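You operate a simulated robot arm through the tools that you are given. There is no shell and no other tool. Be economical: measure what you need, move in short steps, check, and stop when the job is done.

Carry out the task below with a simulated robot arm. There is one attempt and no reset: what you move stays moved.

TASK
Check the white gauge against the tester: green tray if they agree, yellow tray if not.
Fine: gauge on the white post, white port knob open, vent shut, pump to about 60 kPa; vent before lifting it off; leave port and vent open.
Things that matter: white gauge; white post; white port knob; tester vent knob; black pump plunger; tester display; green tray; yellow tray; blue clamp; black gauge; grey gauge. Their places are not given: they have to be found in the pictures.

It is judged by the outcome, as a careful person would: the job done as asked, and still so three seconds after it is handed in. It fails if anything else is knocked over, pushed out of place, dropped, spilled or broken.

THE ROBOT
A 7-joint arm with a two-finger parallel gripper, fixed in place. Base frame: the origin is at the foot of the arm, x ahead of it, y to its left, z up; the work surface is at about z = 0.864. Lengths are in m, angles in rad, forces in N, time in s.
With the tool pointing down near the work surface it reaches from about 0.24 to 0.68 m from the base axis. Its first joint turns from -1.152 to 1.152 rad. Payload 2.4 kg.
Tool frame: the origin (TCP) lies between the finger pads and is the grasp point; the fingertips stand 0.03 m ahead of it; z points along the fingers, y is the line along which they close. The gripper opens to 0.094 m. The fingers are 0.028 m wide and 0.01 m thick; the gripper's body (0.05 by 0.096 m) begins 0.055 m behind the TCP.
Orientation is that of the tool frame in the base frame, as a unit quaternion [w, x, y, z]. With the fingers straight down and closing along the base's y, the tool's x points along the base's -x, its y along +y and its z along -z.

THE INTERFACE
- The arm moves only by the tool drive_tool. Its argument "increments" is a list of rows, each an object (a shift or turn left out is 0, a gripper value left out holds the last) with "fingers": the finger opening in m, from 0 to 0.094; "offset": the shift along the tool's x, y, z in units of 30 mm (1.0 is 30 mm), a list of three; "turn": the turn, a rotation vector about the tool's x, y, z in units of 4 degrees (1.0 is 4 degrees), a list of three. In form: [{"fingers": fingers, "offset": [tx, ty, tz], "turn": [rx, ry, rz]}, ...]. A call has 1 to 20 rows; each row shifts and turns the commanded pose from where the row before left it, along the tool's axes as they then stand. A call with a number of a shift or a turn outside -1 to 1 is refused whole. A row lasts 0.2 s, in which the tool goes at most 0.05 m and 0.15 rad; a call with a longer step from one row to the next is refused whole, and so is a gripper value outside its range. A pose out of reach is approached as far as the arm can. The call stops where the force on the tool passes 70 N (or 10 N more than at its start, if that is more) or the arm is blocked; 0.2 s more then pass. The fingers move at their own pace (about 0.153 m/s each) and stop on an object; they squeeze with about 38 N. The grip force told is the motor's: it shows also when the fingers shut on nothing. Time passes only in rows, and 0.2 s behind the last, so rows that do not move let the fingers close. It gives the time, the measured TCP pose, the force on the tool (base axes), the opening and the grip force at its end, in the units of the frame above (readings bear some noise).
- Cameras (640 x 400 px; columns grow to the right, rows downward): "scene" is fixed at [0.023, 0.4594, 1.4574]; the picture's right is [-0.89, -0.46, 0.00], its down [-0.21, 0.40, -0.89] and it looks along [0.41, -0.79, -0.45] (base axes); focal length 334 px, centre (320, 200). "wrist" rides on the gripper at [-0.037, 0, -0.058] in the tool frame; the picture's right is [0.00, -1.00, 0.00], its down [0.97, 0.00, -0.24] and it looks along [0.24, 0.00, 0.97] (tool axes); focal length 218 px, centre (320, 200).
- snapshot(camera): a new picture of that camera. No time passes.
- locate(camera, pixels): for up to 12 pixels [column, row] of the newest picture of that camera ("zoom" is the newest enlarged one), the place [x, y, z] in the base frame of the surface seen there, good to about 0.003 m. No time passes.
- inspect(camera, box): a new picture of the part [left, top, right, bottom] of that camera's present view, enlarged. No time passes.
- sign_off(): hands the job in; it is judged then, once.

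Work in short steps. Measure before you move; look again where a grasp or a placing could have gone wrong, and mend it. You have 80 turns and 46 pictures in all, the two below and enlarged ones among them. Open the gripper and draw the arm clear of the work before you hand the job in, unless the task says otherwise; then end with one line.

The tools are called after ">>>" by a JSON object that holds its "fn" and its "kwargs". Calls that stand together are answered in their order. drive_tool: Moves the arm, as the interface text tells. Its arguments: {"type":"object","properties":{"increments":{"type":"array"}},"required":["increments"]} The other tools are called the same way: snapshot (camera) takes a picture; locate (camera, pixels) gives the place of the surface under pixels of a picture; inspect (camera, box) takes an enlarged picture of a part of a camera's view; sign_off () hands the job in.

At the start:

```text
t: 0.0
tool_pos: [0.2668, -0.1832, 1.1948]
ee_rot: [0.0, 0.0, 1.0, 0.0]
contact_force: [0.1, -0.7, 0.1]
opening: 0.0938
grip_force: 0.1
```

scene: 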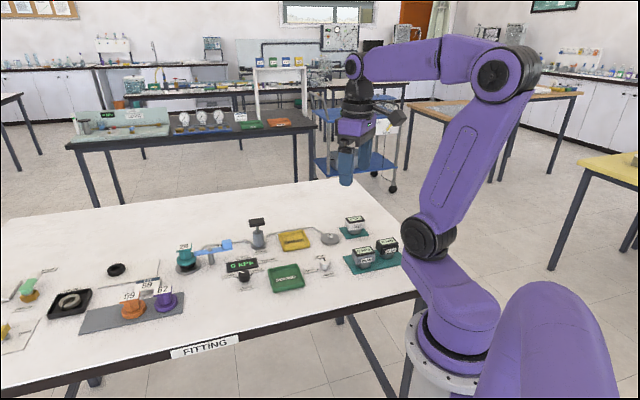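
wrist: 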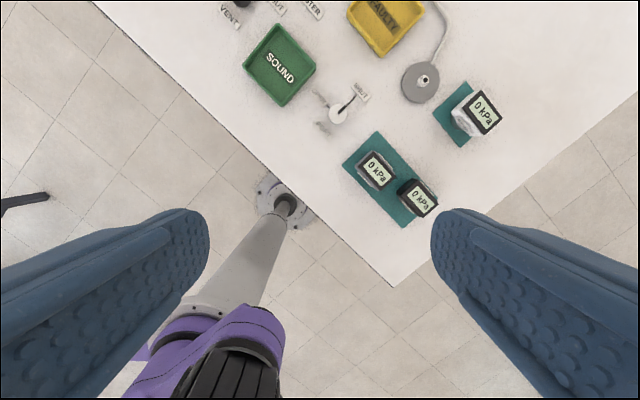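

I'll enlarge the parts of the scene picture holding the tester and the gauges.

>>> {"fn": "inspect", "kwargs": {"camera": "scene", "box": [160, 205, 300, 295]}}

>>> {"fn": "inspect", "kwargs": {"camera": "scene", "box": [270, 205, 410, 295]}}

>>> {"fn": "inspect", "kwargs": {"camera": "wrist", "box": [200, 0, 540, 230]}}

```text
4.44 times, centred on (230, 250) of scene
```

zoom: 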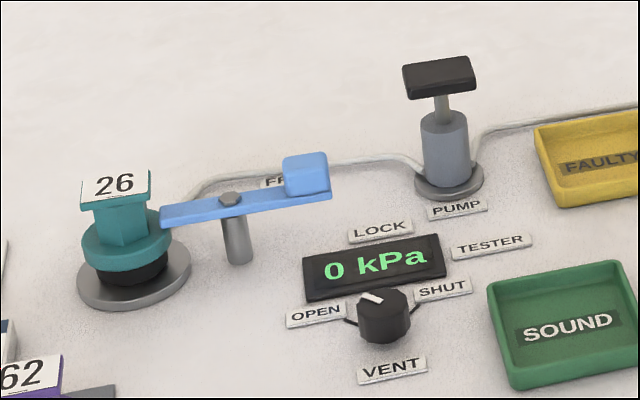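

```text
4.44 times, centred on (340, 250) of scene
```

zoom: 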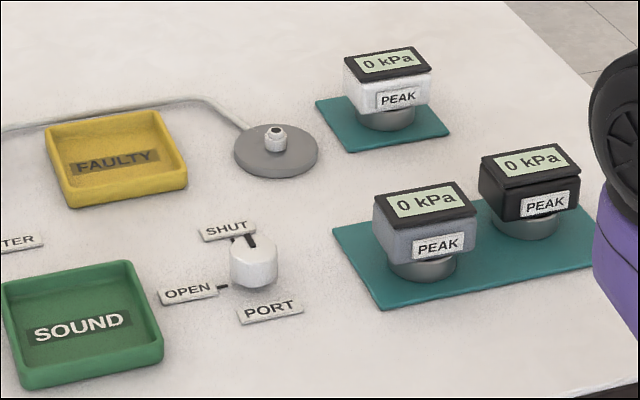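

```text
1.74 times, centred on (370, 115) of wrist
```

zoom: 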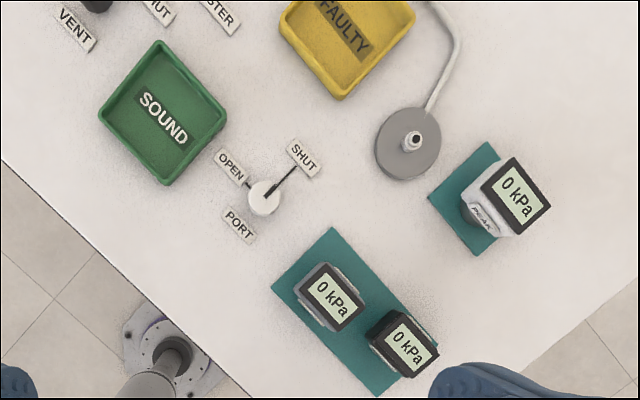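

I'll read the positions of the gauge, post, port knob and trays from the wrist zoom, and of the tester parts from the scene picture.

>>> {"fn": "locate", "kwargs": {"camera": "zoom", "pixels": [[518, 195], [494, 190], [515, 157], [550, 206], [520, 236], [412, 140], [405, 165], [265, 195], [302, 158], [229, 166], [163, 118], [345, 35]]}}

>>> {"fn": "locate", "kwargs": {"camera": "scene", "pixels": [[244, 272], [230, 275], [256, 270], [258, 221], [258, 238], [226, 243], [242, 263], [355, 219], [355, 232], [330, 234], [324, 259], [188, 260]]}}

>>> {"fn": "snapshot", "kwargs": {"camera": "scene"}}

```text
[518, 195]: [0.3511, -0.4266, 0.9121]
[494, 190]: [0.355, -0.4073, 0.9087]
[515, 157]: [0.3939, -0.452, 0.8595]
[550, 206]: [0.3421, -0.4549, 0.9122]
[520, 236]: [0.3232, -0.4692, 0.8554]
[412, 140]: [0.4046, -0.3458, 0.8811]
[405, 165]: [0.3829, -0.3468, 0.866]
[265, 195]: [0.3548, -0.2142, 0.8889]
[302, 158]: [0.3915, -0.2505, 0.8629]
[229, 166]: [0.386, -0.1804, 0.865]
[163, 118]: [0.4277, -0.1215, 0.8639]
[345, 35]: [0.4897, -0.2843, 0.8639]
```

```text
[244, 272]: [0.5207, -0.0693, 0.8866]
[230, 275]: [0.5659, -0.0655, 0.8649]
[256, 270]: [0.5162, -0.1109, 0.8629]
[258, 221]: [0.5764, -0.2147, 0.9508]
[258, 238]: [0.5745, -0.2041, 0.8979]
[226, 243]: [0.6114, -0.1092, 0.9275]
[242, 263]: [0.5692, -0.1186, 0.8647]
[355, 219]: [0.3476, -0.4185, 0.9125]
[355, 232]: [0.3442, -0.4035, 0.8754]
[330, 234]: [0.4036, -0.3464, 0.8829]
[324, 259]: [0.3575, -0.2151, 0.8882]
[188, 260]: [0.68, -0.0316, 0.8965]
```

```text
40 pictures are left
```

scene: 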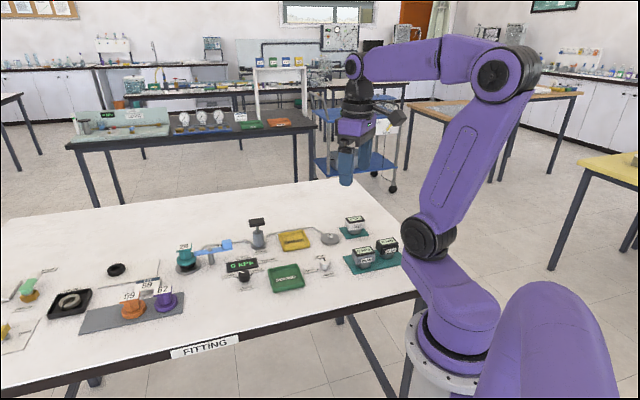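

The white gauge is near (0.350, -0.428) with its top at z 0.912, and the white post is at (0.404, -0.346). I'll move the wrist camera over the gauge.

>>> {"fn": "drive_tool", "kwargs": {"increments": [{"fingers": 0.09, "offset": [-0.2, -0.915, 0.45]}, {"offset": [-0.2, -0.915, 0.45]}, {"offset": [-0.2, -0.915, 0.45]}, {"offset": [-0.2, -0.915, 0.45]}, {"offset": [-0.2, -0.915, 0.45]}, {"offset": [-0.2, -0.915, 0.45]}, {"offset": [-0.2, -0.915, 0.45]}, {"offset": [-0.2, -0.915, 0.45]}, {"offset": [-0.2, -0.915, 0.45]}, {}]}}

>>> {"fn": "snapshot", "kwargs": {"camera": "wrist"}}

>>> {"fn": "inspect", "kwargs": {"camera": "scene", "box": [195, 230, 275, 290]}}

```text
t: 2.2
tool_pos: [0.3203, -0.4316, 1.074]
ee_rot: [0.0, 0.0, 1.0, -0.001]
contact_force: [-0.2, 0.0, 0.5]
opening: 0.0902
grip_force: 0.1
```

```text
39 pictures are left
```

wrist: 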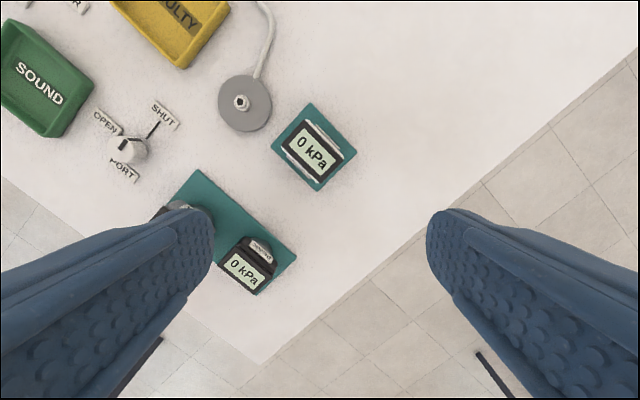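

```text
6.67 times, centred on (235, 260) of scene
```

zoom: 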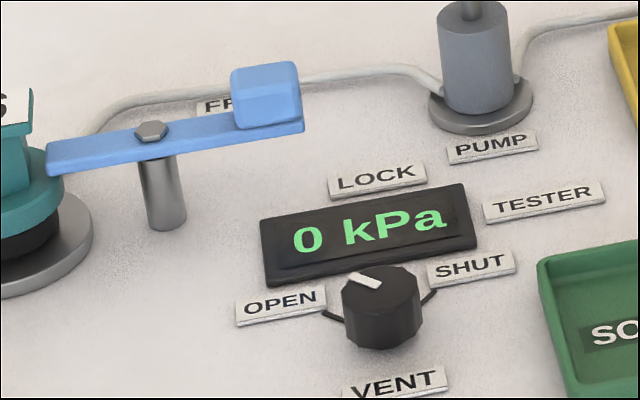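

>>> {"fn": "inspect", "kwargs": {"camera": "wrist", "box": [210, 60, 370, 200]}}

```text
2.86 times, centred on (290, 130) of wrist
```

zoom: 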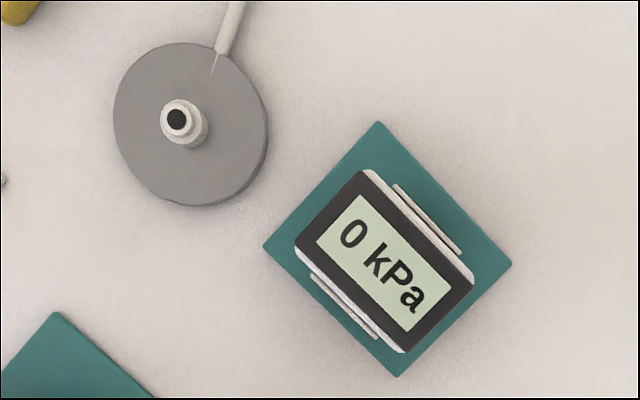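

>>> {"fn": "locate", "kwargs": {"camera": "zoom", "pixels": [[358, 178], [300, 240], [467, 282], [405, 344], [382, 264], [178, 118], [185, 127], [192, 125], [430, 220], [345, 302]]}}

```text
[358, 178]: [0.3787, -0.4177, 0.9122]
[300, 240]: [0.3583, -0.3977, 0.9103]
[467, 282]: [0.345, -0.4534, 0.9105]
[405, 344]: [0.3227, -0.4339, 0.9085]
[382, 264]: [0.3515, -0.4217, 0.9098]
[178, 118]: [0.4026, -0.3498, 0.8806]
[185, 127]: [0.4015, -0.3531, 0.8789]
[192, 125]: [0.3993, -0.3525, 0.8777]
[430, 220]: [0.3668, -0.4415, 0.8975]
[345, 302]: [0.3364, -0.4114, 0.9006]
```

The gauge centre is about (0.3515, -0.424), with its short axis 45° between +x and -y. I'll turn the tool so it closes across that axis, come down to a hover, and look.

>>> {"fn": "drive_tool", "kwargs": {"increments": [{"offset": [-0.52, 0.13, 0.3]}, {"offset": [-0.52, 0.13, 0.3]}, {"offset": [0, 0, 0.27], "turn": [0, 0, -0.9375]}, {"offset": [0, 0, 0.27], "turn": [0, 0, -0.9375]}, {"offset": [0, 0, 0.27], "turn": [0, 0, -0.9375]}, {"offset": [0, 0, 0.27], "turn": [0, 0, -0.9375]}, {"offset": [0, 0, 0.27], "turn": [0, 0, -0.9375]}, {"offset": [0, 0, 0.27], "turn": [0, 0, -0.9375]}, {"offset": [0, 0, 0.27], "turn": [0, 0, -0.9375]}, {"offset": [0, 0, 0.27], "turn": [0, 0, -0.9375]}, {"offset": [0, 0, 0.27], "turn": [0, 0, -0.9375]}, {"offset": [0, 0, 0.27], "turn": [0, 0, -0.9375]}, {"offset": [0, 0, 0.27], "turn": [0, 0, -0.9375]}, {"offset": [0, 0, 0.27], "turn": [0, 0, -0.9375]}, {}]}}

>>> {"fn": "snapshot", "kwargs": {"camera": "wrist"}}

```text
t: 5.4
tool_pos: [0.3519, -0.4228, 0.9593]
ee_rot: [0.001, -0.383, 0.924, 0.0]
contact_force: [-0.3, -0.2, 0.6]
opening: 0.0901
grip_force: 0.1
```

```text
36 pictures are left
```

wrist: 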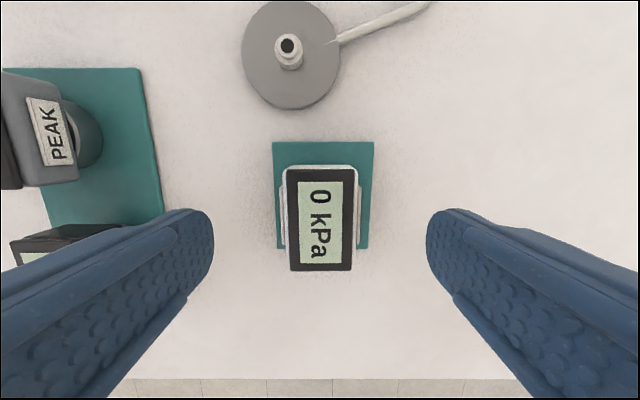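

The gauge is centred between the fingers at (321, 220). I'll come down to z≈0.902 and close on it.

>>> {"fn": "drive_tool", "kwargs": {"increments": [{"fingers": 0.072, "offset": [0, 0, 0.5]}, {"offset": [0, 0, 0.5]}, {"offset": [0, 0, 0.5]}, {"offset": [0, 0, 0.4]}, {}, {"fingers": 0.0}, {}, {}, {}]}}

>>> {"fn": "snapshot", "kwargs": {"camera": "wrist"}}

```text
t: 7.4
tool_pos: [0.3526, -0.4232, 0.9022]
ee_rot: [-0.001, -0.382, 0.924, 0.001]
contact_force: [-0.8, -0.1, -0.1]
opening: 0.0465
grip_force: 37.8
```

```text
35 pictures are left
```

wrist: 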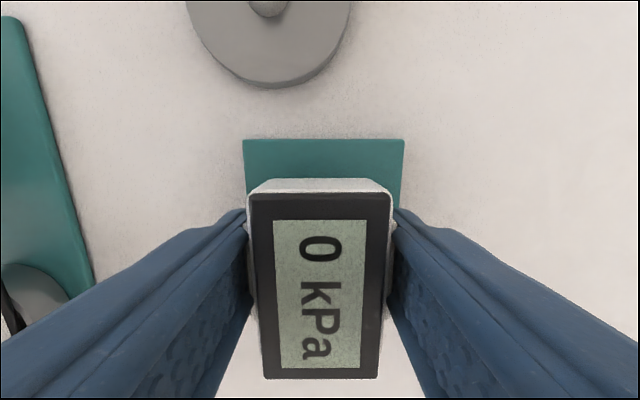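

Gripped at 0.0465 opening. I'll lift it and carry it over the post, which lies about (-0.0906, +0.0178) away in tool axes.

>>> {"fn": "drive_tool", "kwargs": {"increments": [{"offset": [0, 0, -0.6]}, {"offset": [0, 0, -0.7]}, {"offset": [0, 0, -0.7]}, {"offset": [-0.6, 0.12, 0]}, {"offset": [-0.6, 0.12, 0]}, {"offset": [-0.6, 0.12, 0]}, {"offset": [-0.6, 0.12, 0]}, {"offset": [-0.62, 0.113, 0]}, {}, {}]}}

>>> {"fn": "inspect", "kwargs": {"camera": "scene", "box": [280, 180, 380, 260]}}

>>> {"fn": "snapshot", "kwargs": {"camera": "wrist"}}

```text
t: 9.6
tool_pos: [0.4035, -0.3473, 0.9611]
ee_rot: [0.0, -0.382, 0.924, 0.001]
contact_force: [0.5, 0.3, -0.8]
opening: 0.0465
grip_force: 37.8
```

```text
5.00 times, centred on (330, 220) of scene
```

zoom: 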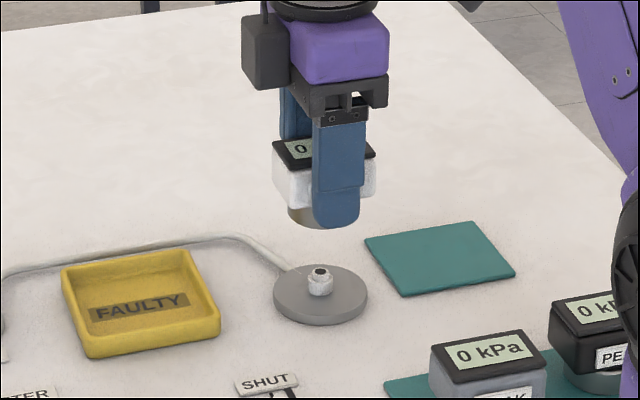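

```text
33 pictures are left
```

wrist: 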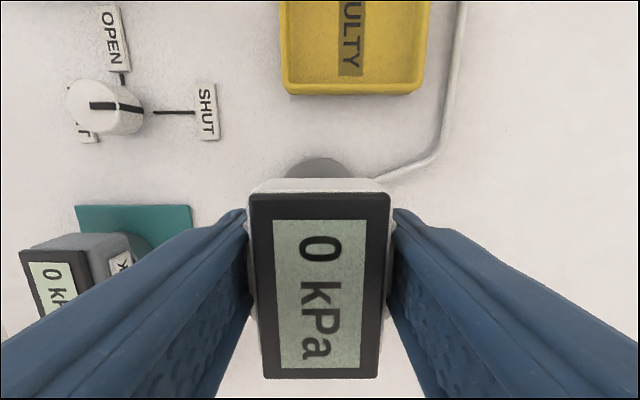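

The gauge hovers over the post. I'll lower it in small steps and watch the force.

>>> {"fn": "drive_tool", "kwargs": {"increments": [{"offset": [0, 0, 0.5]}, {"offset": [0, 0, 0.5]}, {"offset": [0, 0, 0.25]}, {"offset": [0, 0, 0.15]}, {}]}}

>>> {"fn": "inspect", "kwargs": {"camera": "scene", "box": [290, 190, 370, 250]}}

```text
t: 10.8
tool_pos: [0.4032, -0.3465, 0.9185]
ee_rot: [0.0, -0.383, 0.924, -0.001]
contact_force: [-0.1, -0.3, -1.0]
opening: 0.046
grip_force: 37.8
```

```text
6.67 times, centred on (330, 220) of scene
```

zoom: 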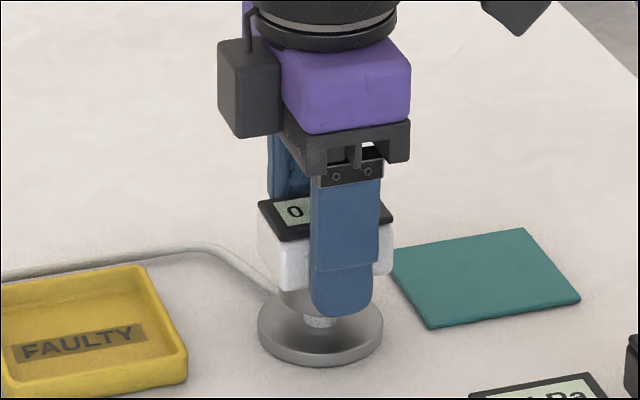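

>>> {"fn": "drive_tool", "kwargs": {"increments": [{"offset": [0, 0, 0.1]}, {"offset": [0, 0, 0.1]}, {"offset": [0, 0, 0.1]}, {}]}}

```text
t: 11.8
tool_pos: [0.404, -0.346, 0.9112]
ee_rot: [0.0, -0.383, 0.924, 0.0]
contact_force: [1.1, -0.4, -0.8]
opening: 0.0464
grip_force: 37.6
```

>>> {"fn": "drive_tool", "kwargs": {"increments": [{"offset": [0, 0, 0.08]}, {"offset": [0, 0, 0.08]}, {}]}}

>>> {"fn": "inspect", "kwargs": {"camera": "scene", "box": [290, 190, 370, 250]}}

```text
t: 12.6
tool_pos: [0.4034, -0.345, 0.9054]
ee_rot: [0.0, -0.383, 0.924, 0.0]
contact_force: [-0.5, -0.5, -0.9]
opening: 0.0465
grip_force: 37.9
```

```text
6.67 times, centred on (330, 220) of scene
```

zoom: 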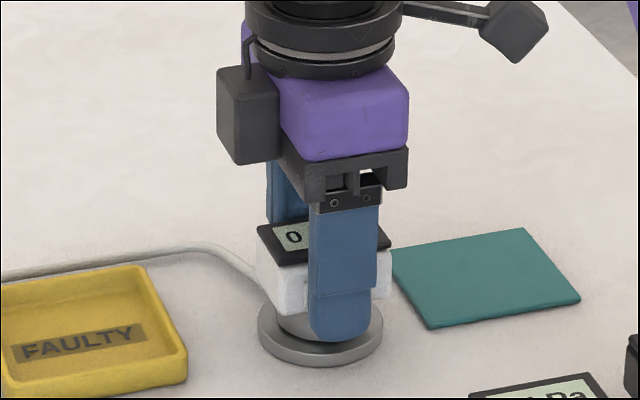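

>>> {"fn": "drive_tool", "kwargs": {"increments": [{"offset": [0, 0, 0.05]}, {}]}}

>>> {"fn": "drive_tool", "kwargs": {"increments": [{"offset": [0, 0, 0.05]}, {}]}}

```text
t: 13.2
tool_pos: [0.4037, -0.346, 0.9054]
ee_rot: [0.0, -0.383, 0.924, 0.001]
contact_force: [-3.4, 3.1, 12.5]
opening: 0.0463
grip_force: 37.9
```

```text
t: 13.8
tool_pos: [0.4039, -0.3473, 0.9047]
ee_rot: [0.001, -0.383, 0.924, -0.001]
contact_force: [-5.1, 6.7, 31.2]
opening: 0.0467
grip_force: 38.1
```

The force rises at z≈0.905, so it is seated. I'll relieve the force, release, rise straight up and look.

>>> {"fn": "drive_tool", "kwargs": {"increments": [{"offset": [0, 0, -0.08]}, {"fingers": 0.075}, {}, {"offset": [0, 0, -0.5]}, {"offset": [0, 0, -0.9]}, {"offset": [0, 0, -0.9]}, {"offset": [0, 0, -0.9]}, {}]}}

>>> {"fn": "snapshot", "kwargs": {"camera": "wrist"}}

>>> {"fn": "inspect", "kwargs": {"camera": "scene", "box": [290, 200, 370, 260]}}

```text
t: 15.6
tool_pos: [0.4037, -0.3464, 1.0027]
ee_rot: [0.0, -0.383, 0.924, 0.0]
contact_force: [0.3, 0.4, 0.4]
opening: 0.0748
grip_force: 0.2
```

```text
30 pictures are left
```

wrist: 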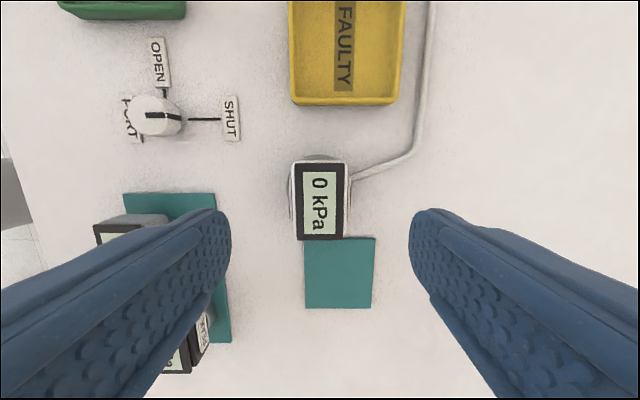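

```text
6.67 times, centred on (330, 230) of scene
```

zoom: 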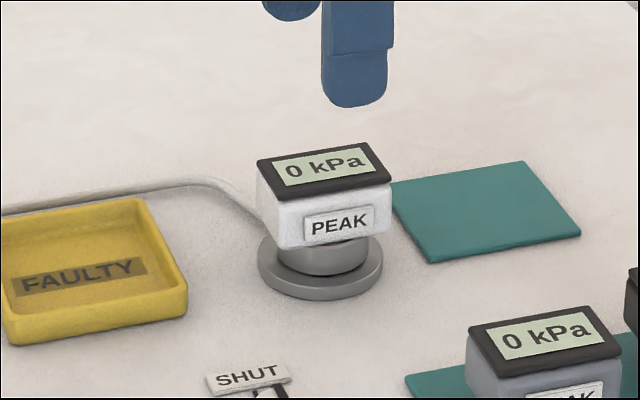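

The gauge is seated on the post. The port knob's pointer is at SHUT, so it needs +90° about the base z to reach OPEN. I'll move above the knob and pre-turn the tool to -45° yaw.

>>> {"fn": "drive_tool", "kwargs": {"increments": [{"offset": [-0.397, 0.847, 0]}, {"offset": [-0.397, 0.847, 0]}, {"offset": [-0.397, 0.847, 0]}, {"offset": [-0.397, 0.847, 0]}, {"offset": [-0.397, 0.847, 0]}, {"turn": [0, 0, 1]}, {"turn": [0, 0, 1]}, {"turn": [0, 0, 1]}, {"turn": [0, 0, 1]}, {"turn": [0, 0, 1]}, {"turn": [0, 0, 1]}, {"turn": [0, 0, 1]}, {"turn": [0, 0, 1]}, {"turn": [0, 0, 1]}, {"turn": [0, 0, 1]}, {"turn": [0, 0, 1]}, {"turn": [0, 0, 1]}, {"turn": [0, 0, 1]}, {"turn": [0, 0, 1]}, {"turn": [0, 0, 1]}]}}

>>> {"fn": "drive_tool", "kwargs": {"increments": [{"turn": [0, 0, 1]}, {"turn": [0, 0, 1]}, {"turn": [0, 0, 1]}, {"turn": [0, 0, 1]}, {"turn": [0, 0, 1]}, {"turn": [0, 0, 1]}, {"turn": [0, 0, 1]}, {"turn": [0, 0, 0.5]}, {}]}}

>>> {"fn": "snapshot", "kwargs": {"camera": "wrist"}}

```text
t: 19.8
tool_pos: [0.3552, -0.2152, 1.0017]
ee_rot: [0.0, 0.132, 0.991, 0.0]
contact_force: [-0.1, 1.2, -0.4]
opening: 0.0752
grip_force: 0.0
```

```text
t: 21.8
tool_pos: [0.3557, -0.2134, 1.0019]
ee_rot: [0.001, 0.384, 0.923, 0.001]
contact_force: [-0.1, -0.3, -1.2]
opening: 0.075
grip_force: 0.1
```

```text
28 pictures are left
```

wrist: 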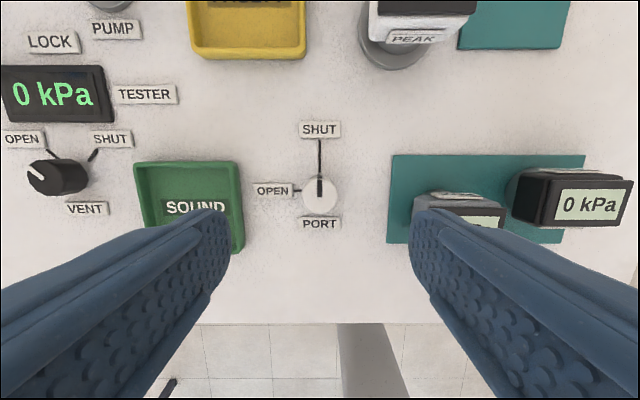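

The knob is centred at (320, 195). I'll come down with a 0.05 opening, grip, and check before turning.

>>> {"fn": "drive_tool", "kwargs": {"increments": [{"fingers": 0.05, "offset": [0, 0, 0.7]}, {"offset": [0, 0, 0.8]}, {"offset": [0, 0, 0.8]}, {"offset": [0, 0, 0.7]}, {"offset": [0, 0, 0.33]}, {}, {"fingers": 0}, {}, {}]}}

>>> {"fn": "snapshot", "kwargs": {"camera": "wrist"}}

```text
t: 23.8
tool_pos: [0.3567, -0.2141, 0.9014]
ee_rot: [0.0, 0.382, 0.924, 0.0]
contact_force: [-0.3, -1.2, -8.8]
opening: 0.0297
grip_force: 45.2
```

```text
27 pictures are left
```

wrist: 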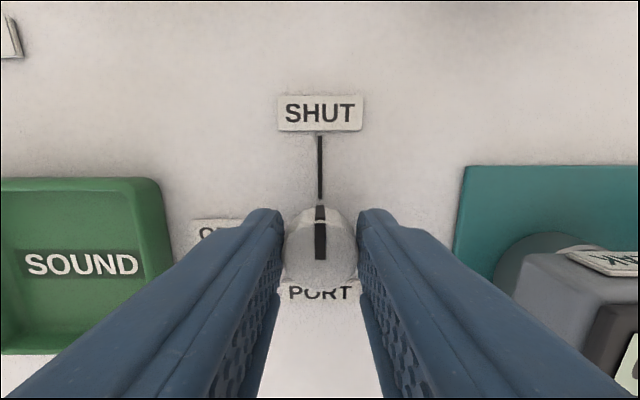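

Gripped at 0.0297. I'll turn 90° about tool -z towards OPEN.

>>> {"fn": "drive_tool", "kwargs": {"increments": [{"turn": [0, 0, -0.9]}, {"turn": [0, 0, -0.9]}, {"turn": [0, 0, -0.9]}, {"turn": [0, 0, -0.9]}, {"turn": [0, 0, -0.9]}, {"turn": [0, 0, -0.9]}, {"turn": [0, 0, -0.9]}, {"turn": [0, 0, -0.9]}, {"turn": [0, 0, -0.9]}, {"turn": [0, 0, -0.9]}, {}]}}

>>> {"fn": "drive_tool", "kwargs": {"increments": [{"turn": [0, 0, -0.9]}, {"turn": [0, 0, -0.9]}, {"turn": [0, 0, -0.9]}, {"turn": [0, 0, -0.9]}, {"turn": [0, 0, -0.9]}, {"turn": [0, 0, -0.9]}, {"turn": [0, 0, -0.9]}, {"turn": [0, 0, -0.9]}, {"turn": [0, 0, -0.9]}, {"turn": [0, 0, -0.9]}, {"turn": [0, 0, -0.9]}, {"turn": [0, 0, -0.9]}, {"turn": [0, 0, -0.9]}, {"turn": [0, 0, -0.9]}, {"turn": [0, 0, -0.9]}, {}]}}

>>> {"fn": "snapshot", "kwargs": {"camera": "wrist"}}

```text
t: 26.2
tool_pos: [0.3577, -0.2118, 0.9015]
ee_rot: [0.0, 0.076, 0.997, 0.0]
contact_force: [23.0, 24.1, -0.6]
opening: 0.0297
grip_force: 44.7
```

```text
t: 29.6
tool_pos: [0.3531, -0.213, 0.9014]
ee_rot: [-0.002, -0.383, 0.924, 0.005]
contact_force: [-12.2, 22.4, 3.9]
opening: 0.0297
grip_force: 44.9
```

```text
26 pictures are left
```

wrist: 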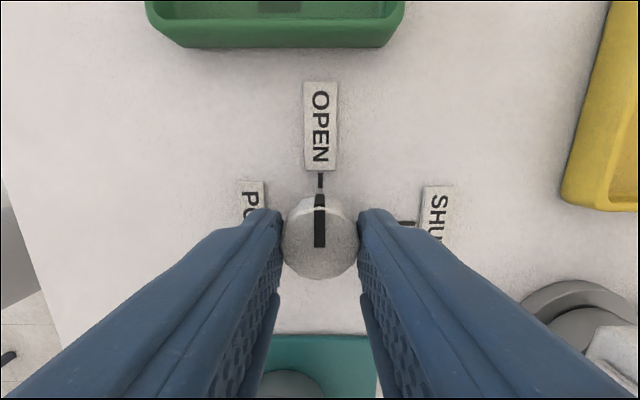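

The port pointer is at OPEN. I'll release, rise, and move above the vent knob near (0.516, -0.078).

>>> {"fn": "drive_tool", "kwargs": {"increments": [{"fingers": 0.05}, {}, {"offset": [0, 0, -0.7]}, {"offset": [0, 0, -0.9]}, {"offset": [0, 0, -0.9]}, {"offset": [0, 0, -0.9]}, {"offset": [-0.872, -0.077, 0]}, {"offset": [-0.872, -0.077, 0]}, {"offset": [-0.872, -0.077, 0]}, {"offset": [-0.872, -0.077, 0]}, {"offset": [-0.872, -0.077, 0]}, {"offset": [-0.872, -0.077, 0]}, {"offset": [-0.872, -0.077, 0]}, {"offset": [-0.872, -0.077, 0]}, {}]}}

>>> {"fn": "snapshot", "kwargs": {"camera": "wrist"}}

```text
t: 32.8
tool_pos: [0.5171, -0.0789, 1.0032]
ee_rot: [0.0, -0.383, 0.924, 0.001]
contact_force: [1.0, -0.8, 0.8]
opening: 0.0499
grip_force: 0.0
```

```text
25 pictures are left
```

wrist: 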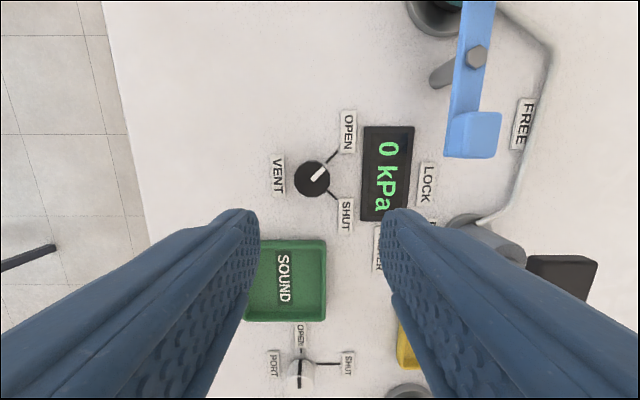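

The vent points to OPEN, and SHUT is 90° clockwise. The clamp lever points at LOCK, so I'll leave it alone. I'll shift onto the vent knob at (313, 180), come down and grip.

>>> {"fn": "drive_tool", "kwargs": {"increments": [{"offset": [-0.35, 0.187, 0.3]}, {"offset": [0, 0, 0.8]}, {"offset": [0, 0, 0.8]}, {"offset": [0, 0, 0.8]}, {"offset": [0, 0, 0.65]}, {}, {"fingers": 0}, {}, {}]}}

>>> {"fn": "snapshot", "kwargs": {"camera": "wrist"}}

```text
t: 34.8
tool_pos: [0.5204, -0.0669, 0.903]
ee_rot: [-0.002, -0.382, 0.924, 0.001]
contact_force: [-8.9, 6.9, 0.0]
opening: 0.0288
grip_force: 44.7
```

```text
24 pictures are left
```

wrist: 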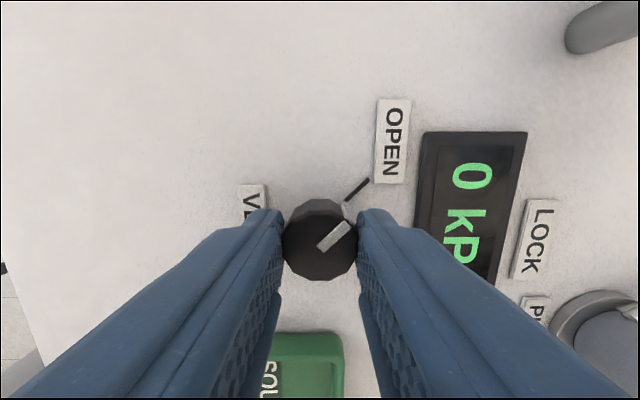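

>>> {"fn": "drive_tool", "kwargs": {"increments": [{"turn": [0, 0, 0.9]}, {"turn": [0, 0, 0.9]}, {"turn": [0, 0, 0.9]}, {"turn": [0, 0, 0.9]}, {"turn": [0, 0, 0.9]}, {"turn": [0, 0, 0.9]}, {"turn": [0, 0, 0.9]}, {"turn": [0, 0, 0.9]}, {"turn": [0, 0, 0.9]}, {"turn": [0, 0, 0.9]}, {"turn": [0, 0, 0.9]}, {"turn": [0, 0, 0.9]}, {}]}}

>>> {"fn": "drive_tool", "kwargs": {"increments": [{"turn": [0, 0, 0.9]}, {"turn": [0, 0, 0.9]}, {"turn": [0, 0, 0.9]}, {"turn": [0, 0, 0.9]}, {"turn": [0, 0, 0.9]}, {"turn": [0, 0, 0.9]}, {"turn": [0, 0, 0.9]}, {"turn": [0, 0, 0.9]}, {"turn": [0, 0, 0.9]}, {"turn": [0, 0, 0.9]}, {"turn": [0, 0, 0.9]}, {"turn": [0, 0, 0.9]}, {"turn": [0, 0, 0.9]}, {}]}}

>>> {"fn": "snapshot", "kwargs": {"camera": "wrist"}}

```text
t: 37.6
tool_pos: [0.5203, -0.0668, 0.9044]
ee_rot: [-0.001, -0.016, 1.0, 0.0]
contact_force: [-9.3, 16.9, -12.1]
opening: 0.0287
grip_force: 44.8
```

```text
t: 40.6
tool_pos: [0.5203, -0.0679, 0.903]
ee_rot: [-0.002, 0.382, 0.924, 0.0]
contact_force: [-9.2, 17.7, -11.7]
opening: 0.0289
grip_force: 45.2
```

```text
23 pictures are left
```

wrist: 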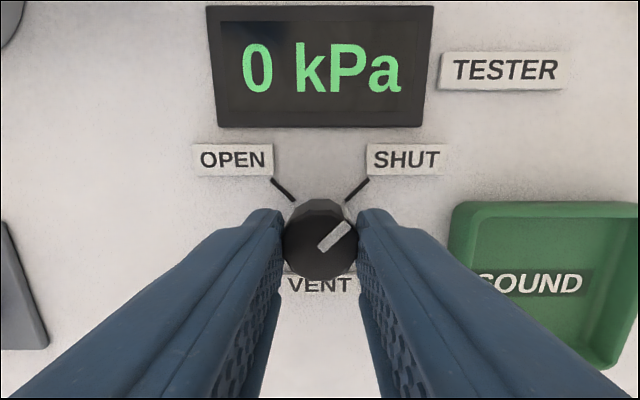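

The vent is shut. I'll release, rise and move near the pump plunger to look at it from above.

>>> {"fn": "drive_tool", "kwargs": {"increments": [{"fingers": 0.05}, {}, {"offset": [0, 0, -0.8]}, {"offset": [0, 0, -0.9]}, {"offset": [0, 0, -0.9]}, {"offset": [0, 0, -0.9]}, {"offset": [0, 0, -0.9]}, {"offset": [0, 0, -0.9]}, {"fingers": 0, "offset": [-0.786, -0.353, 0]}, {"offset": [-0.786, -0.353, 0]}, {"offset": [-0.786, -0.353, 0]}, {"offset": [-0.786, -0.353, 0]}, {"offset": [-0.786, -0.353, 0]}, {"offset": [-0.786, -0.353, 0]}, {}]}}

>>> {"fn": "snapshot", "kwargs": {"camera": "wrist"}}

```text
t: 43.8
tool_pos: [0.5746, -0.2139, 1.0625]
ee_rot: [-0.002, 0.383, 0.924, 0.0]
contact_force: [0.1, -0.3, 0.7]
opening: 0.0
grip_force: 33.2
```

```text
22 pictures are left
```

wrist: 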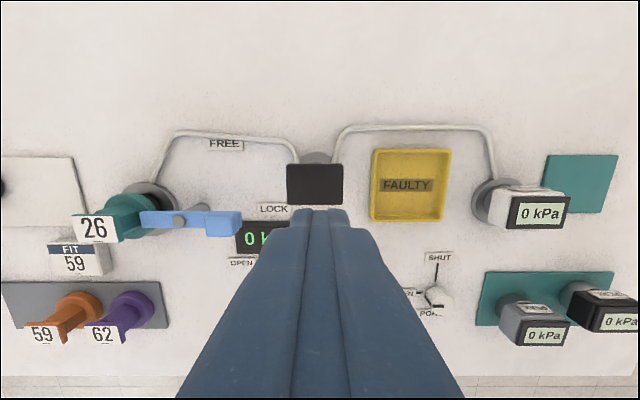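

The handle top is at (315, 184), about 8 mm off in tool -x and 4 mm in +y. I'll centre on it, go down to contact and press a little.

>>> {"fn": "drive_tool", "kwargs": {"increments": [{"offset": [-0.27, 0.13, 0.5]}, {"offset": [0, 0, 0.8]}, {"offset": [0, 0, 0.8]}, {"offset": [0, 0, 0.5]}, {"offset": [0, 0, 0.3]}, {}]}}

>>> {"fn": "inspect", "kwargs": {"camera": "scene", "box": [210, 200, 370, 290]}}

```text
t: 45.2
tool_pos: [0.5846, -0.2163, 0.9752]
ee_rot: [-0.001, 0.382, 0.924, 0.001]
contact_force: [-1.5, -0.1, 2.5]
opening: 0.0
grip_force: 33.3
```

```text
4.00 times, centred on (290, 245) of scene
```

zoom: 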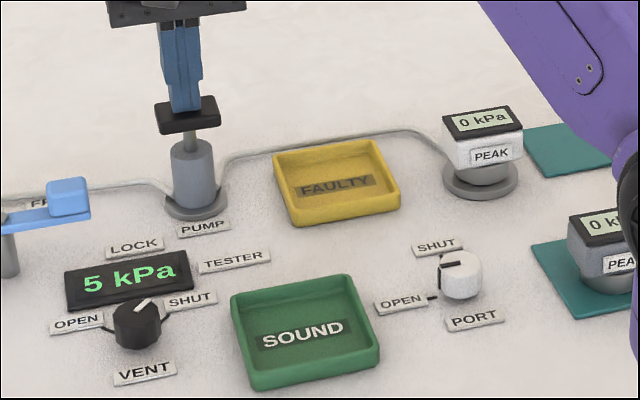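

The display reads 5 kPa. I'll press a further 6 mm.

>>> {"fn": "drive_tool", "kwargs": {"increments": [{"offset": [0, 0, 0.1]}, {"offset": [0, 0, 0.1]}, {}]}}

>>> {"fn": "inspect", "kwargs": {"camera": "scene", "box": [210, 200, 370, 290]}}

```text
t: 46.0
tool_pos: [0.5845, -0.2162, 0.9693]
ee_rot: [0.0, 0.382, 0.924, 0.0]
contact_force: [1.8, 0.0, 2.6]
opening: 0.0
grip_force: 32.7
```

```text
4.00 times, centred on (290, 245) of scene
```

zoom: 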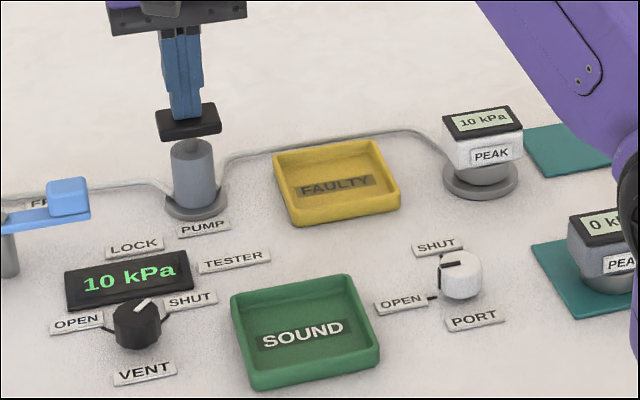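

Both read 10 kPa. The stroke is short, so I'll press to the bottom, raise and see how the plunger and pressure respond.

>>> {"fn": "drive_tool", "kwargs": {"increments": [{"offset": [0, 0, 0.1]}, {"offset": [0, 0, 0.1]}, {"offset": [0, 0, 0.1]}, {}]}}

>>> {"fn": "drive_tool", "kwargs": {"increments": [{"offset": [0, 0, -0.6]}, {"offset": [0, 0, -0.6]}, {}]}}

>>> {"fn": "inspect", "kwargs": {"camera": "scene", "box": [210, 200, 370, 290]}}

```text
t: 47.0
tool_pos: [0.5851, -0.2163, 0.9613]
ee_rot: [0.0, 0.383, 0.924, 0.001]
contact_force: [0.4, 1.7, 4.1]
opening: 0.0
grip_force: 32.8
```

```text
t: 47.8
tool_pos: [0.5827, -0.2161, 0.9968]
ee_rot: [-0.001, 0.383, 0.924, 0.001]
contact_force: [-0.3, -1.1, 0.3]
opening: 0.0002
grip_force: 32.6
```

```text
4.00 times, centred on (290, 245) of scene
```

zoom: 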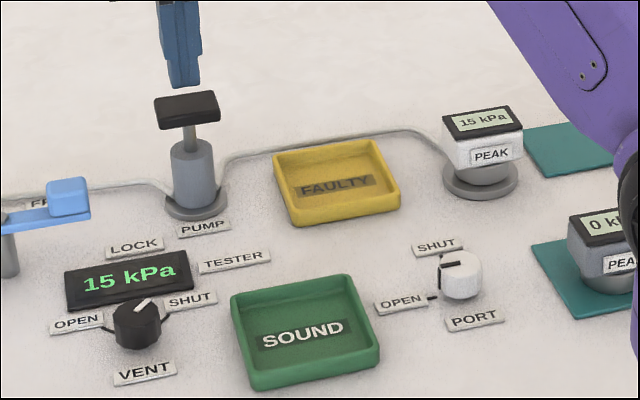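

The plunger springs back and the pressure holds, at 15 kPa per stroke. I'll do two more strokes and check.

>>> {"fn": "drive_tool", "kwargs": {"increments": [{"offset": [0, 0, 0.4]}, {"offset": [0, 0, 0.4]}, {"offset": [0, 0, 0.4]}, {}, {"offset": [0, 0, -0.6]}, {"offset": [0, 0, -0.6]}, {}, {"offset": [0, 0, 0.4]}, {"offset": [0, 0, 0.4]}, {"offset": [0, 0, 0.4]}, {}, {"offset": [0, 0, -0.6]}, {"offset": [0, 0, -0.6]}, {}]}}

>>> {"fn": "inspect", "kwargs": {"camera": "scene", "box": [210, 200, 370, 290]}}

```text
t: 50.8
tool_pos: [0.5841, -0.2153, 0.9971]
ee_rot: [0.0, 0.383, 0.924, 0.0]
contact_force: [0.1, 0.1, 0.3]
opening: 0.0
grip_force: 33.3
```

```text
4.00 times, centred on (290, 245) of scene
```

zoom: 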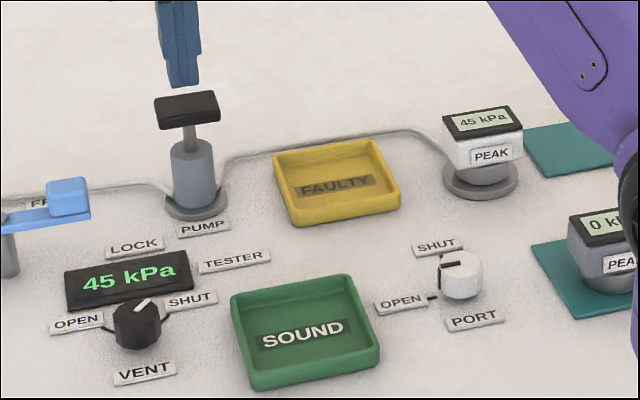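

Both read 45 kPa. One more stroke should give 60.

>>> {"fn": "drive_tool", "kwargs": {"increments": [{"offset": [0, 0, 0.4]}, {"offset": [0, 0, 0.4]}, {"offset": [0, 0, 0.4]}, {}, {"offset": [0, 0, -0.6]}, {"offset": [0, 0, -0.6]}, {}, {}]}}

>>> {"fn": "inspect", "kwargs": {"camera": "scene", "box": [210, 200, 370, 290]}}

>>> {"fn": "inspect", "kwargs": {"camera": "scene", "box": [315, 220, 347, 240]}}

```text
t: 52.6
tool_pos: [0.5858, -0.2162, 0.9973]
ee_rot: [0.0, 0.383, 0.924, 0.0]
contact_force: [0.0, 0.1, -0.9]
opening: 0.0001
grip_force: 33.3
```

```text
4.00 times, centred on (290, 245) of scene
```

zoom: 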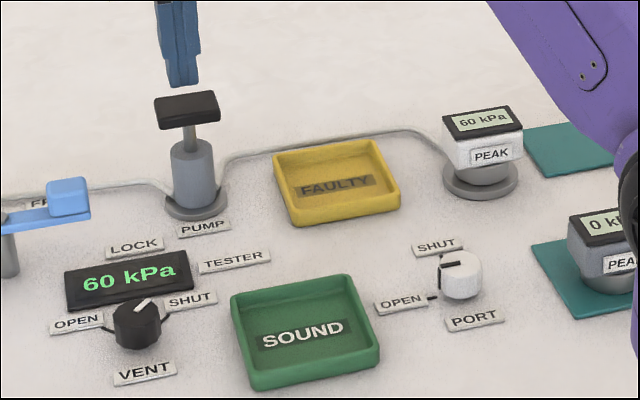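

```text
16.00 times, centred on (331, 230) of scene
```

zoom: 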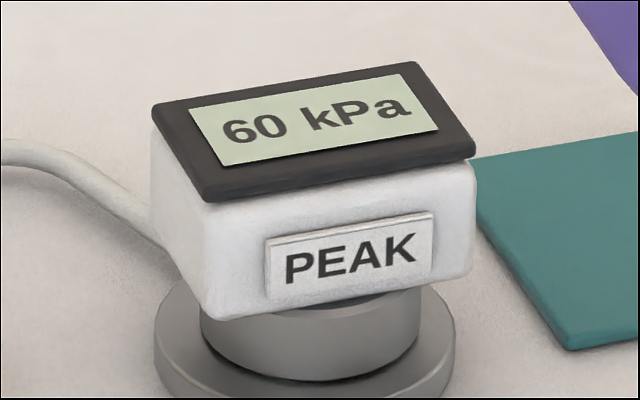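

The tester reads 60 kPa and the white gauge reads 60 kPa, so they agree and it goes in the green tray. I'll go back over the vent knob to vent first.

>>> {"fn": "drive_tool", "kwargs": {"increments": [{"offset": [0, 0, -0.9]}, {"offset": [0, 0, -0.9]}, {"fingers": 0.05, "offset": [0.837, 0.33, 0]}, {"offset": [0.837, 0.33, 0]}, {"offset": [0.837, 0.33, 0]}, {"offset": [0.837, 0.33, 0]}, {"offset": [0.837, 0.33, 0]}, {"offset": [0.837, 0.33, 0]}, {"offset": [0, 0, 0.8]}, {"offset": [0, 0, 0.8]}, {}]}}

>>> {"fn": "snapshot", "kwargs": {"camera": "wrist"}}

```text
t: 55.0
tool_pos: [0.5201, -0.0663, 1.0013]
ee_rot: [0.0, 0.383, 0.924, 0.0]
contact_force: [-0.5, -0.2, 0.0]
opening: 0.0499
grip_force: 0.0
```

```text
15 pictures are left
```

wrist: 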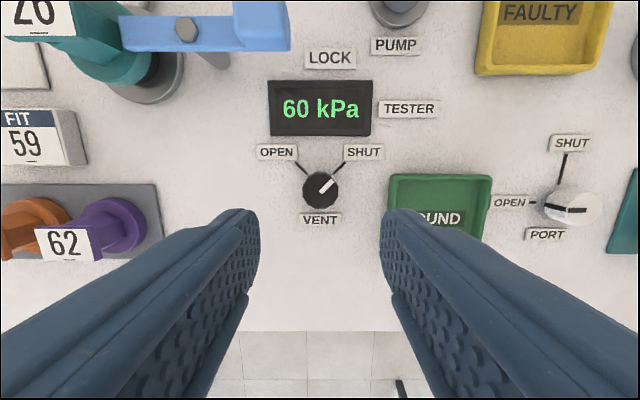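

Still 60 kPa. I'll come down on the vent knob, grip, and turn it back to OPEN.

>>> {"fn": "drive_tool", "kwargs": {"increments": [{"offset": [-0.07, 0, 0.8]}, {"offset": [0, 0, 0.8]}, {"offset": [0, 0, 0.8]}, {"offset": [0, 0, 0.87]}, {}, {"fingers": 0}, {}, {}]}}

>>> {"fn": "drive_tool", "kwargs": {"increments": [{"turn": [0, 0, -0.9]}, {"turn": [0, 0, -0.9]}, {"turn": [0, 0, -0.9]}, {"turn": [0, 0, -0.9]}, {"turn": [0, 0, -0.9]}, {"turn": [0, 0, -0.9]}, {"turn": [0, 0, -0.9]}, {"turn": [0, 0, -0.9]}, {"turn": [0, 0, -0.9]}, {"turn": [0, 0, -0.9]}, {"turn": [0, 0, -0.9]}, {"turn": [0, 0, -0.9]}, {}]}}

>>> {"fn": "drive_tool", "kwargs": {"increments": [{"turn": [0, 0, -0.9]}, {"turn": [0, 0, -0.9]}, {"turn": [0, 0, -0.9]}, {"turn": [0, 0, -0.9]}, {"turn": [0, 0, -0.9]}, {"turn": [0, 0, -0.9]}, {"turn": [0, 0, -0.9]}, {"turn": [0, 0, -0.9]}, {"turn": [0, 0, -0.9]}, {"turn": [0, 0, -0.9]}, {"turn": [0, 0, -0.9]}, {"turn": [0, 0, -0.9]}, {"turn": [0, 0, -0.9]}, {}, {"fingers": 0.05}, {}, {"offset": [0, 0, -0.7]}, {"offset": [0, 0, -0.9]}, {"offset": [0, 0, -0.9]}, {"offset": [0, 0, -0.9]}]}}

>>> {"fn": "snapshot", "kwargs": {"camera": "wrist"}}

>>> {"fn": "inspect", "kwargs": {"camera": "scene", "box": [210, 200, 370, 290]}}

```text
t: 56.8
tool_pos: [0.5218, -0.0689, 0.9031]
ee_rot: [0.0, 0.382, 0.924, 0.0]
contact_force: [0.2, -0.3, -7.1]
opening: 0.0289
grip_force: 45.1
```

```text
t: 59.6
tool_pos: [0.5206, -0.0674, 0.9031]
ee_rot: [0.0, 0.014, 1.0, 0.001]
contact_force: [12.3, 20.3, -27.2]
opening: 0.0289
grip_force: 44.8
```

```text
t: 63.8
tool_pos: [0.5205, -0.0694, 1.0062]
ee_rot: [-0.001, -0.383, 0.924, 0.001]
contact_force: [-0.3, 0.1, 0.1]
opening: 0.05
grip_force: 0.1
```

```text
14 pictures are left
```

wrist: 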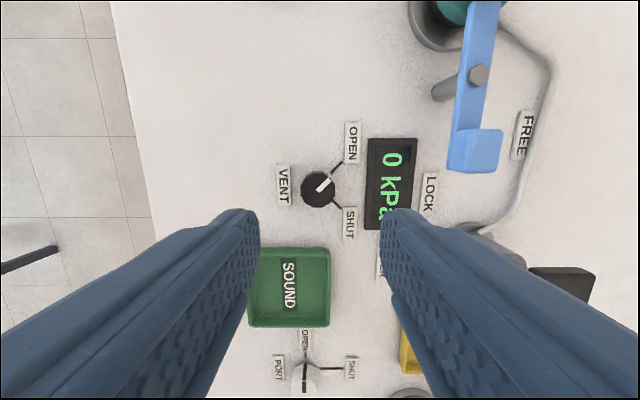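

```text
4.00 times, centred on (290, 245) of scene
```

zoom: 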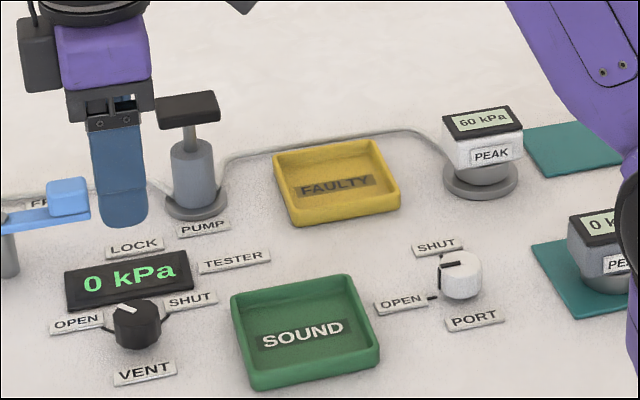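

Vented: the tester shows 0 and the gauge holds its 60 peak. I'll return above the white gauge.

>>> {"fn": "drive_tool", "kwargs": {"increments": [{"fingers": 0.075, "offset": [0.931, -0.381, 0]}, {"offset": [0.931, -0.381, 0]}, {"offset": [0.931, -0.381, 0]}, {"offset": [0.931, -0.381, 0]}, {"offset": [0.931, -0.381, 0]}, {"offset": [0.931, -0.381, 0]}, {"offset": [0.931, -0.381, 0]}, {"offset": [0.931, -0.381, 0]}, {"offset": [0.931, -0.381, 0]}, {"offset": [0.931, -0.381, 0]}, {"offset": [0, 0, 0.9]}, {}, {}]}}

>>> {"fn": "snapshot", "kwargs": {"camera": "wrist"}}

```text
t: 66.6
tool_pos: [0.4046, -0.3481, 0.9784]
ee_rot: [0.001, -0.382, 0.924, 0.0]
contact_force: [-0.1, 0.4, 0.2]
opening: 0.075
grip_force: 0.1
```

```text
12 pictures are left
```

wrist: 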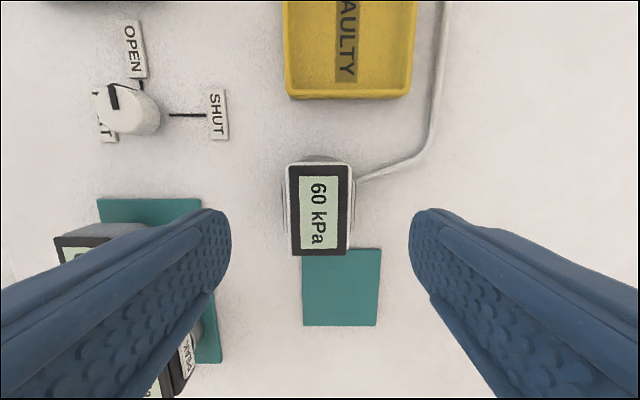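

The gauge is centred. I'll come down, grip, and lift it straight off the post.

>>> {"fn": "drive_tool", "kwargs": {"increments": [{"offset": [0, 0, 0.7]}, {"offset": [0, 0, 0.7]}, {"offset": [0, 0, 0.7]}, {"offset": [0, 0, 0.35]}, {}, {"fingers": 0}, {}, {}, {"offset": [0, 0, -0.3]}, {"offset": [0, 0, -0.5]}, {"offset": [0, 0, -0.8]}, {"offset": [0, 0, -0.8]}, {}]}}

>>> {"fn": "inspect", "kwargs": {"camera": "scene", "box": [250, 190, 370, 290]}}

>>> {"fn": "locate", "kwargs": {"camera": "zoom", "pixels": [[190, 294], [295, 297], [318, 370], [200, 385], [172, 308], [280, 290], [308, 382], [180, 394], [254, 350]]}}

```text
t: 69.4
tool_pos: [0.405, -0.3479, 0.9782]
ee_rot: [0.0, -0.383, 0.924, 0.0]
contact_force: [0.2, 0.2, -1.5]
opening: 0.0464
grip_force: 38.2
```

```text
4.00 times, centred on (310, 240) of scene
```

zoom: 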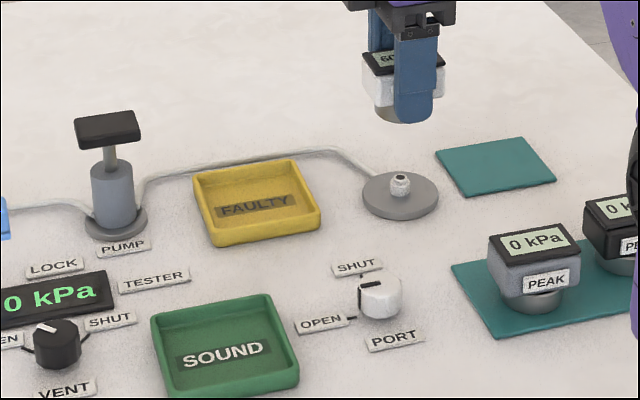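

```text
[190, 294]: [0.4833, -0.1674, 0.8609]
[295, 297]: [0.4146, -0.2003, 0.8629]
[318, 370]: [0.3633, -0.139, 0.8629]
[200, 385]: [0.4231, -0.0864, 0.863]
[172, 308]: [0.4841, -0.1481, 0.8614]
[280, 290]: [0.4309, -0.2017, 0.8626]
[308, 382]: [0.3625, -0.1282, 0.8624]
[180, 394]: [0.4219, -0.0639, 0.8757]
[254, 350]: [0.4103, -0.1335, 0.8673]
```

>>> {"fn": "locate", "kwargs": {"camera": "zoom", "pixels": [[153, 320], [267, 296], [296, 365], [172, 392], [170, 340], [262, 318], [280, 355], [180, 375], [222, 353], [157, 345], [212, 308], [281, 330]]}}

```text
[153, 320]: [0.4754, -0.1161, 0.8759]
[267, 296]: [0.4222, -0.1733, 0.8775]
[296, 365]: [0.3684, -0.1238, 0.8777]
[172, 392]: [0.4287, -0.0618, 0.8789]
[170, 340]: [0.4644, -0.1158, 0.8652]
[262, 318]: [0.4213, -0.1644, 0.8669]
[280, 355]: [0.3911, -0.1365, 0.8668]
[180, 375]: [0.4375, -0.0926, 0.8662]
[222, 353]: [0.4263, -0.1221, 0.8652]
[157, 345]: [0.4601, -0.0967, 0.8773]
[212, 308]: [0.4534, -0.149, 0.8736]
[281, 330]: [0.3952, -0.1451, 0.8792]
```

The tray's inner width is about 0.068 with its rim at z 0.878, too tight for the fingertips at this grip height. I'll reseat the gauge on the post and regrip it 10 mm higher.

>>> {"fn": "drive_tool", "kwargs": {"increments": [{"offset": [0, 0, 0.8]}, {"offset": [0, 0, 0.7]}, {"offset": [0, 0, 0.4]}, {"offset": [0, 0, 0.25]}, {"offset": [0, 0, 0.15]}, {}]}}

```text
t: 70.8
tool_pos: [0.4054, -0.347, 0.9093]
ee_rot: [0.001, -0.383, 0.924, 0.0]
contact_force: [0.7, 0.8, -1.6]
opening: 0.0465
grip_force: 38.0
```

>>> {"fn": "drive_tool", "kwargs": {"increments": [{"offset": [0, 0, 0.1]}, {}]}}

```text
t: 71.4
tool_pos: [0.4039, -0.348, 0.9065]
ee_rot: [-0.001, -0.383, 0.924, 0.0]
contact_force: [0.3, -0.8, -1.6]
opening: 0.0464
grip_force: 38.0
```

>>> {"fn": "drive_tool", "kwargs": {"increments": [{"offset": [0, 0, 0.05]}, {}, {"fingers": 0.065}, {}, {"offset": [0, 0, -0.33]}, {}, {"fingers": 0}, {}, {}]}}

>>> {"fn": "inspect", "kwargs": {"camera": "scene", "box": [300, 195, 360, 245]}}

```text
t: 73.4
tool_pos: [0.4051, -0.3472, 0.9156]
ee_rot: [0.0, -0.383, 0.924, 0.0]
contact_force: [-1.5, 1.9, 10.1]
opening: 0.0389
grip_force: 37.9
```

```text
8.00 times, centred on (330, 220) of scene
```

zoom: 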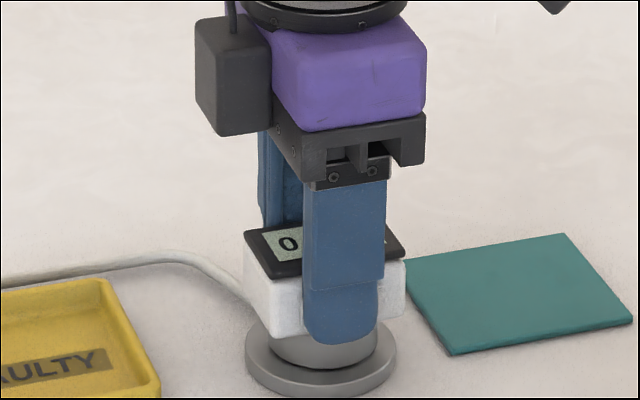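

The gauge is gripped higher, at opening 0.0389. I'll lift it and look at it.

>>> {"fn": "drive_tool", "kwargs": {"increments": [{"offset": [0, 0, -0.3]}, {"offset": [0, 0, -0.5]}, {"offset": [0, 0, -0.8]}, {"offset": [0, 0, -0.8]}, {}]}}

>>> {"fn": "snapshot", "kwargs": {"camera": "wrist"}}

```text
t: 74.6
tool_pos: [0.4057, -0.3468, 0.9853]
ee_rot: [0.0, -0.383, 0.924, 0.001]
contact_force: [-0.3, 0.4, -0.5]
opening: 0.0392
grip_force: 38.0
```

```text
9 pictures are left
```

wrist: 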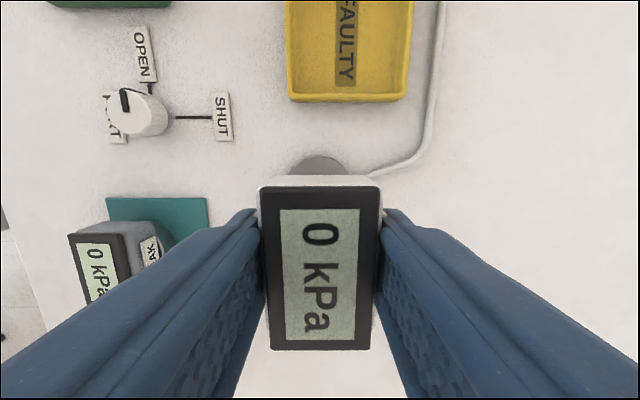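

The gauge now shows 0 kPa: its held peak was cleared by the reseat or by the grip on the PEAK plates. So that the gauge keeps its test result, I'll repeat the check and then carry it by its plain ends. First I reseat it on the post.

>>> {"fn": "drive_tool", "kwargs": {"increments": [{"offset": [0, 0, 0.8]}, {"offset": [0, 0, 0.7]}, {"offset": [0, 0, 0.4]}, {"offset": [0, 0, 0.25]}, {"offset": [0, 0, 0.15]}, {"offset": [0, 0, 0.08]}, {}]}}

```text
t: 76.2
tool_pos: [0.4044, -0.3469, 0.9156]
ee_rot: [0.0, -0.383, 0.924, 0.0]
contact_force: [-1.9, 1.9, 8.0]
opening: 0.0393
grip_force: 38.4
```

Seated. I'll release, rise, and go to the vent knob at yaw +45.

>>> {"fn": "drive_tool", "kwargs": {"increments": [{"fingers": 0.065}, {}, {"offset": [0, 0, -0.7]}, {"offset": [0, 0, -0.9]}, {"offset": [0, 0, -0.9]}, {"offset": [0, 0, -0.5]}, {"offset": [-0.931, 0.384, 0]}, {"offset": [-0.931, 0.384, 0]}, {"offset": [-0.931, 0.384, 0]}, {"offset": [-0.931, 0.384, 0]}, {"offset": [-0.931, 0.384, 0]}, {"offset": [-0.931, 0.384, 0]}, {"offset": [-0.931, 0.384, 0]}, {"offset": [-0.931, 0.384, 0]}, {"offset": [-0.931, 0.384, 0]}, {"offset": [-0.931, 0.384, 0]}, {"fingers": 0.05}, {}]}}

>>> {"fn": "inspect", "kwargs": {"camera": "scene", "box": [210, 200, 370, 290]}}

```text
t: 80.0
tool_pos: [0.5202, -0.0676, 1.0043]
ee_rot: [-0.001, -0.383, 0.924, 0.0]
contact_force: [0.0, 0.4, -0.2]
opening: 0.0503
grip_force: 0.0
```

```text
4.00 times, centred on (290, 245) of scene
```

zoom: 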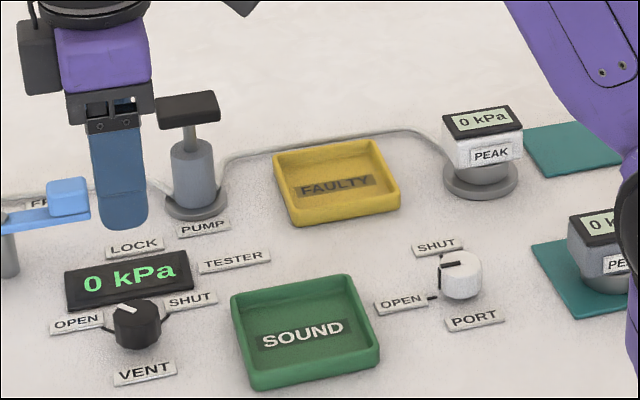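

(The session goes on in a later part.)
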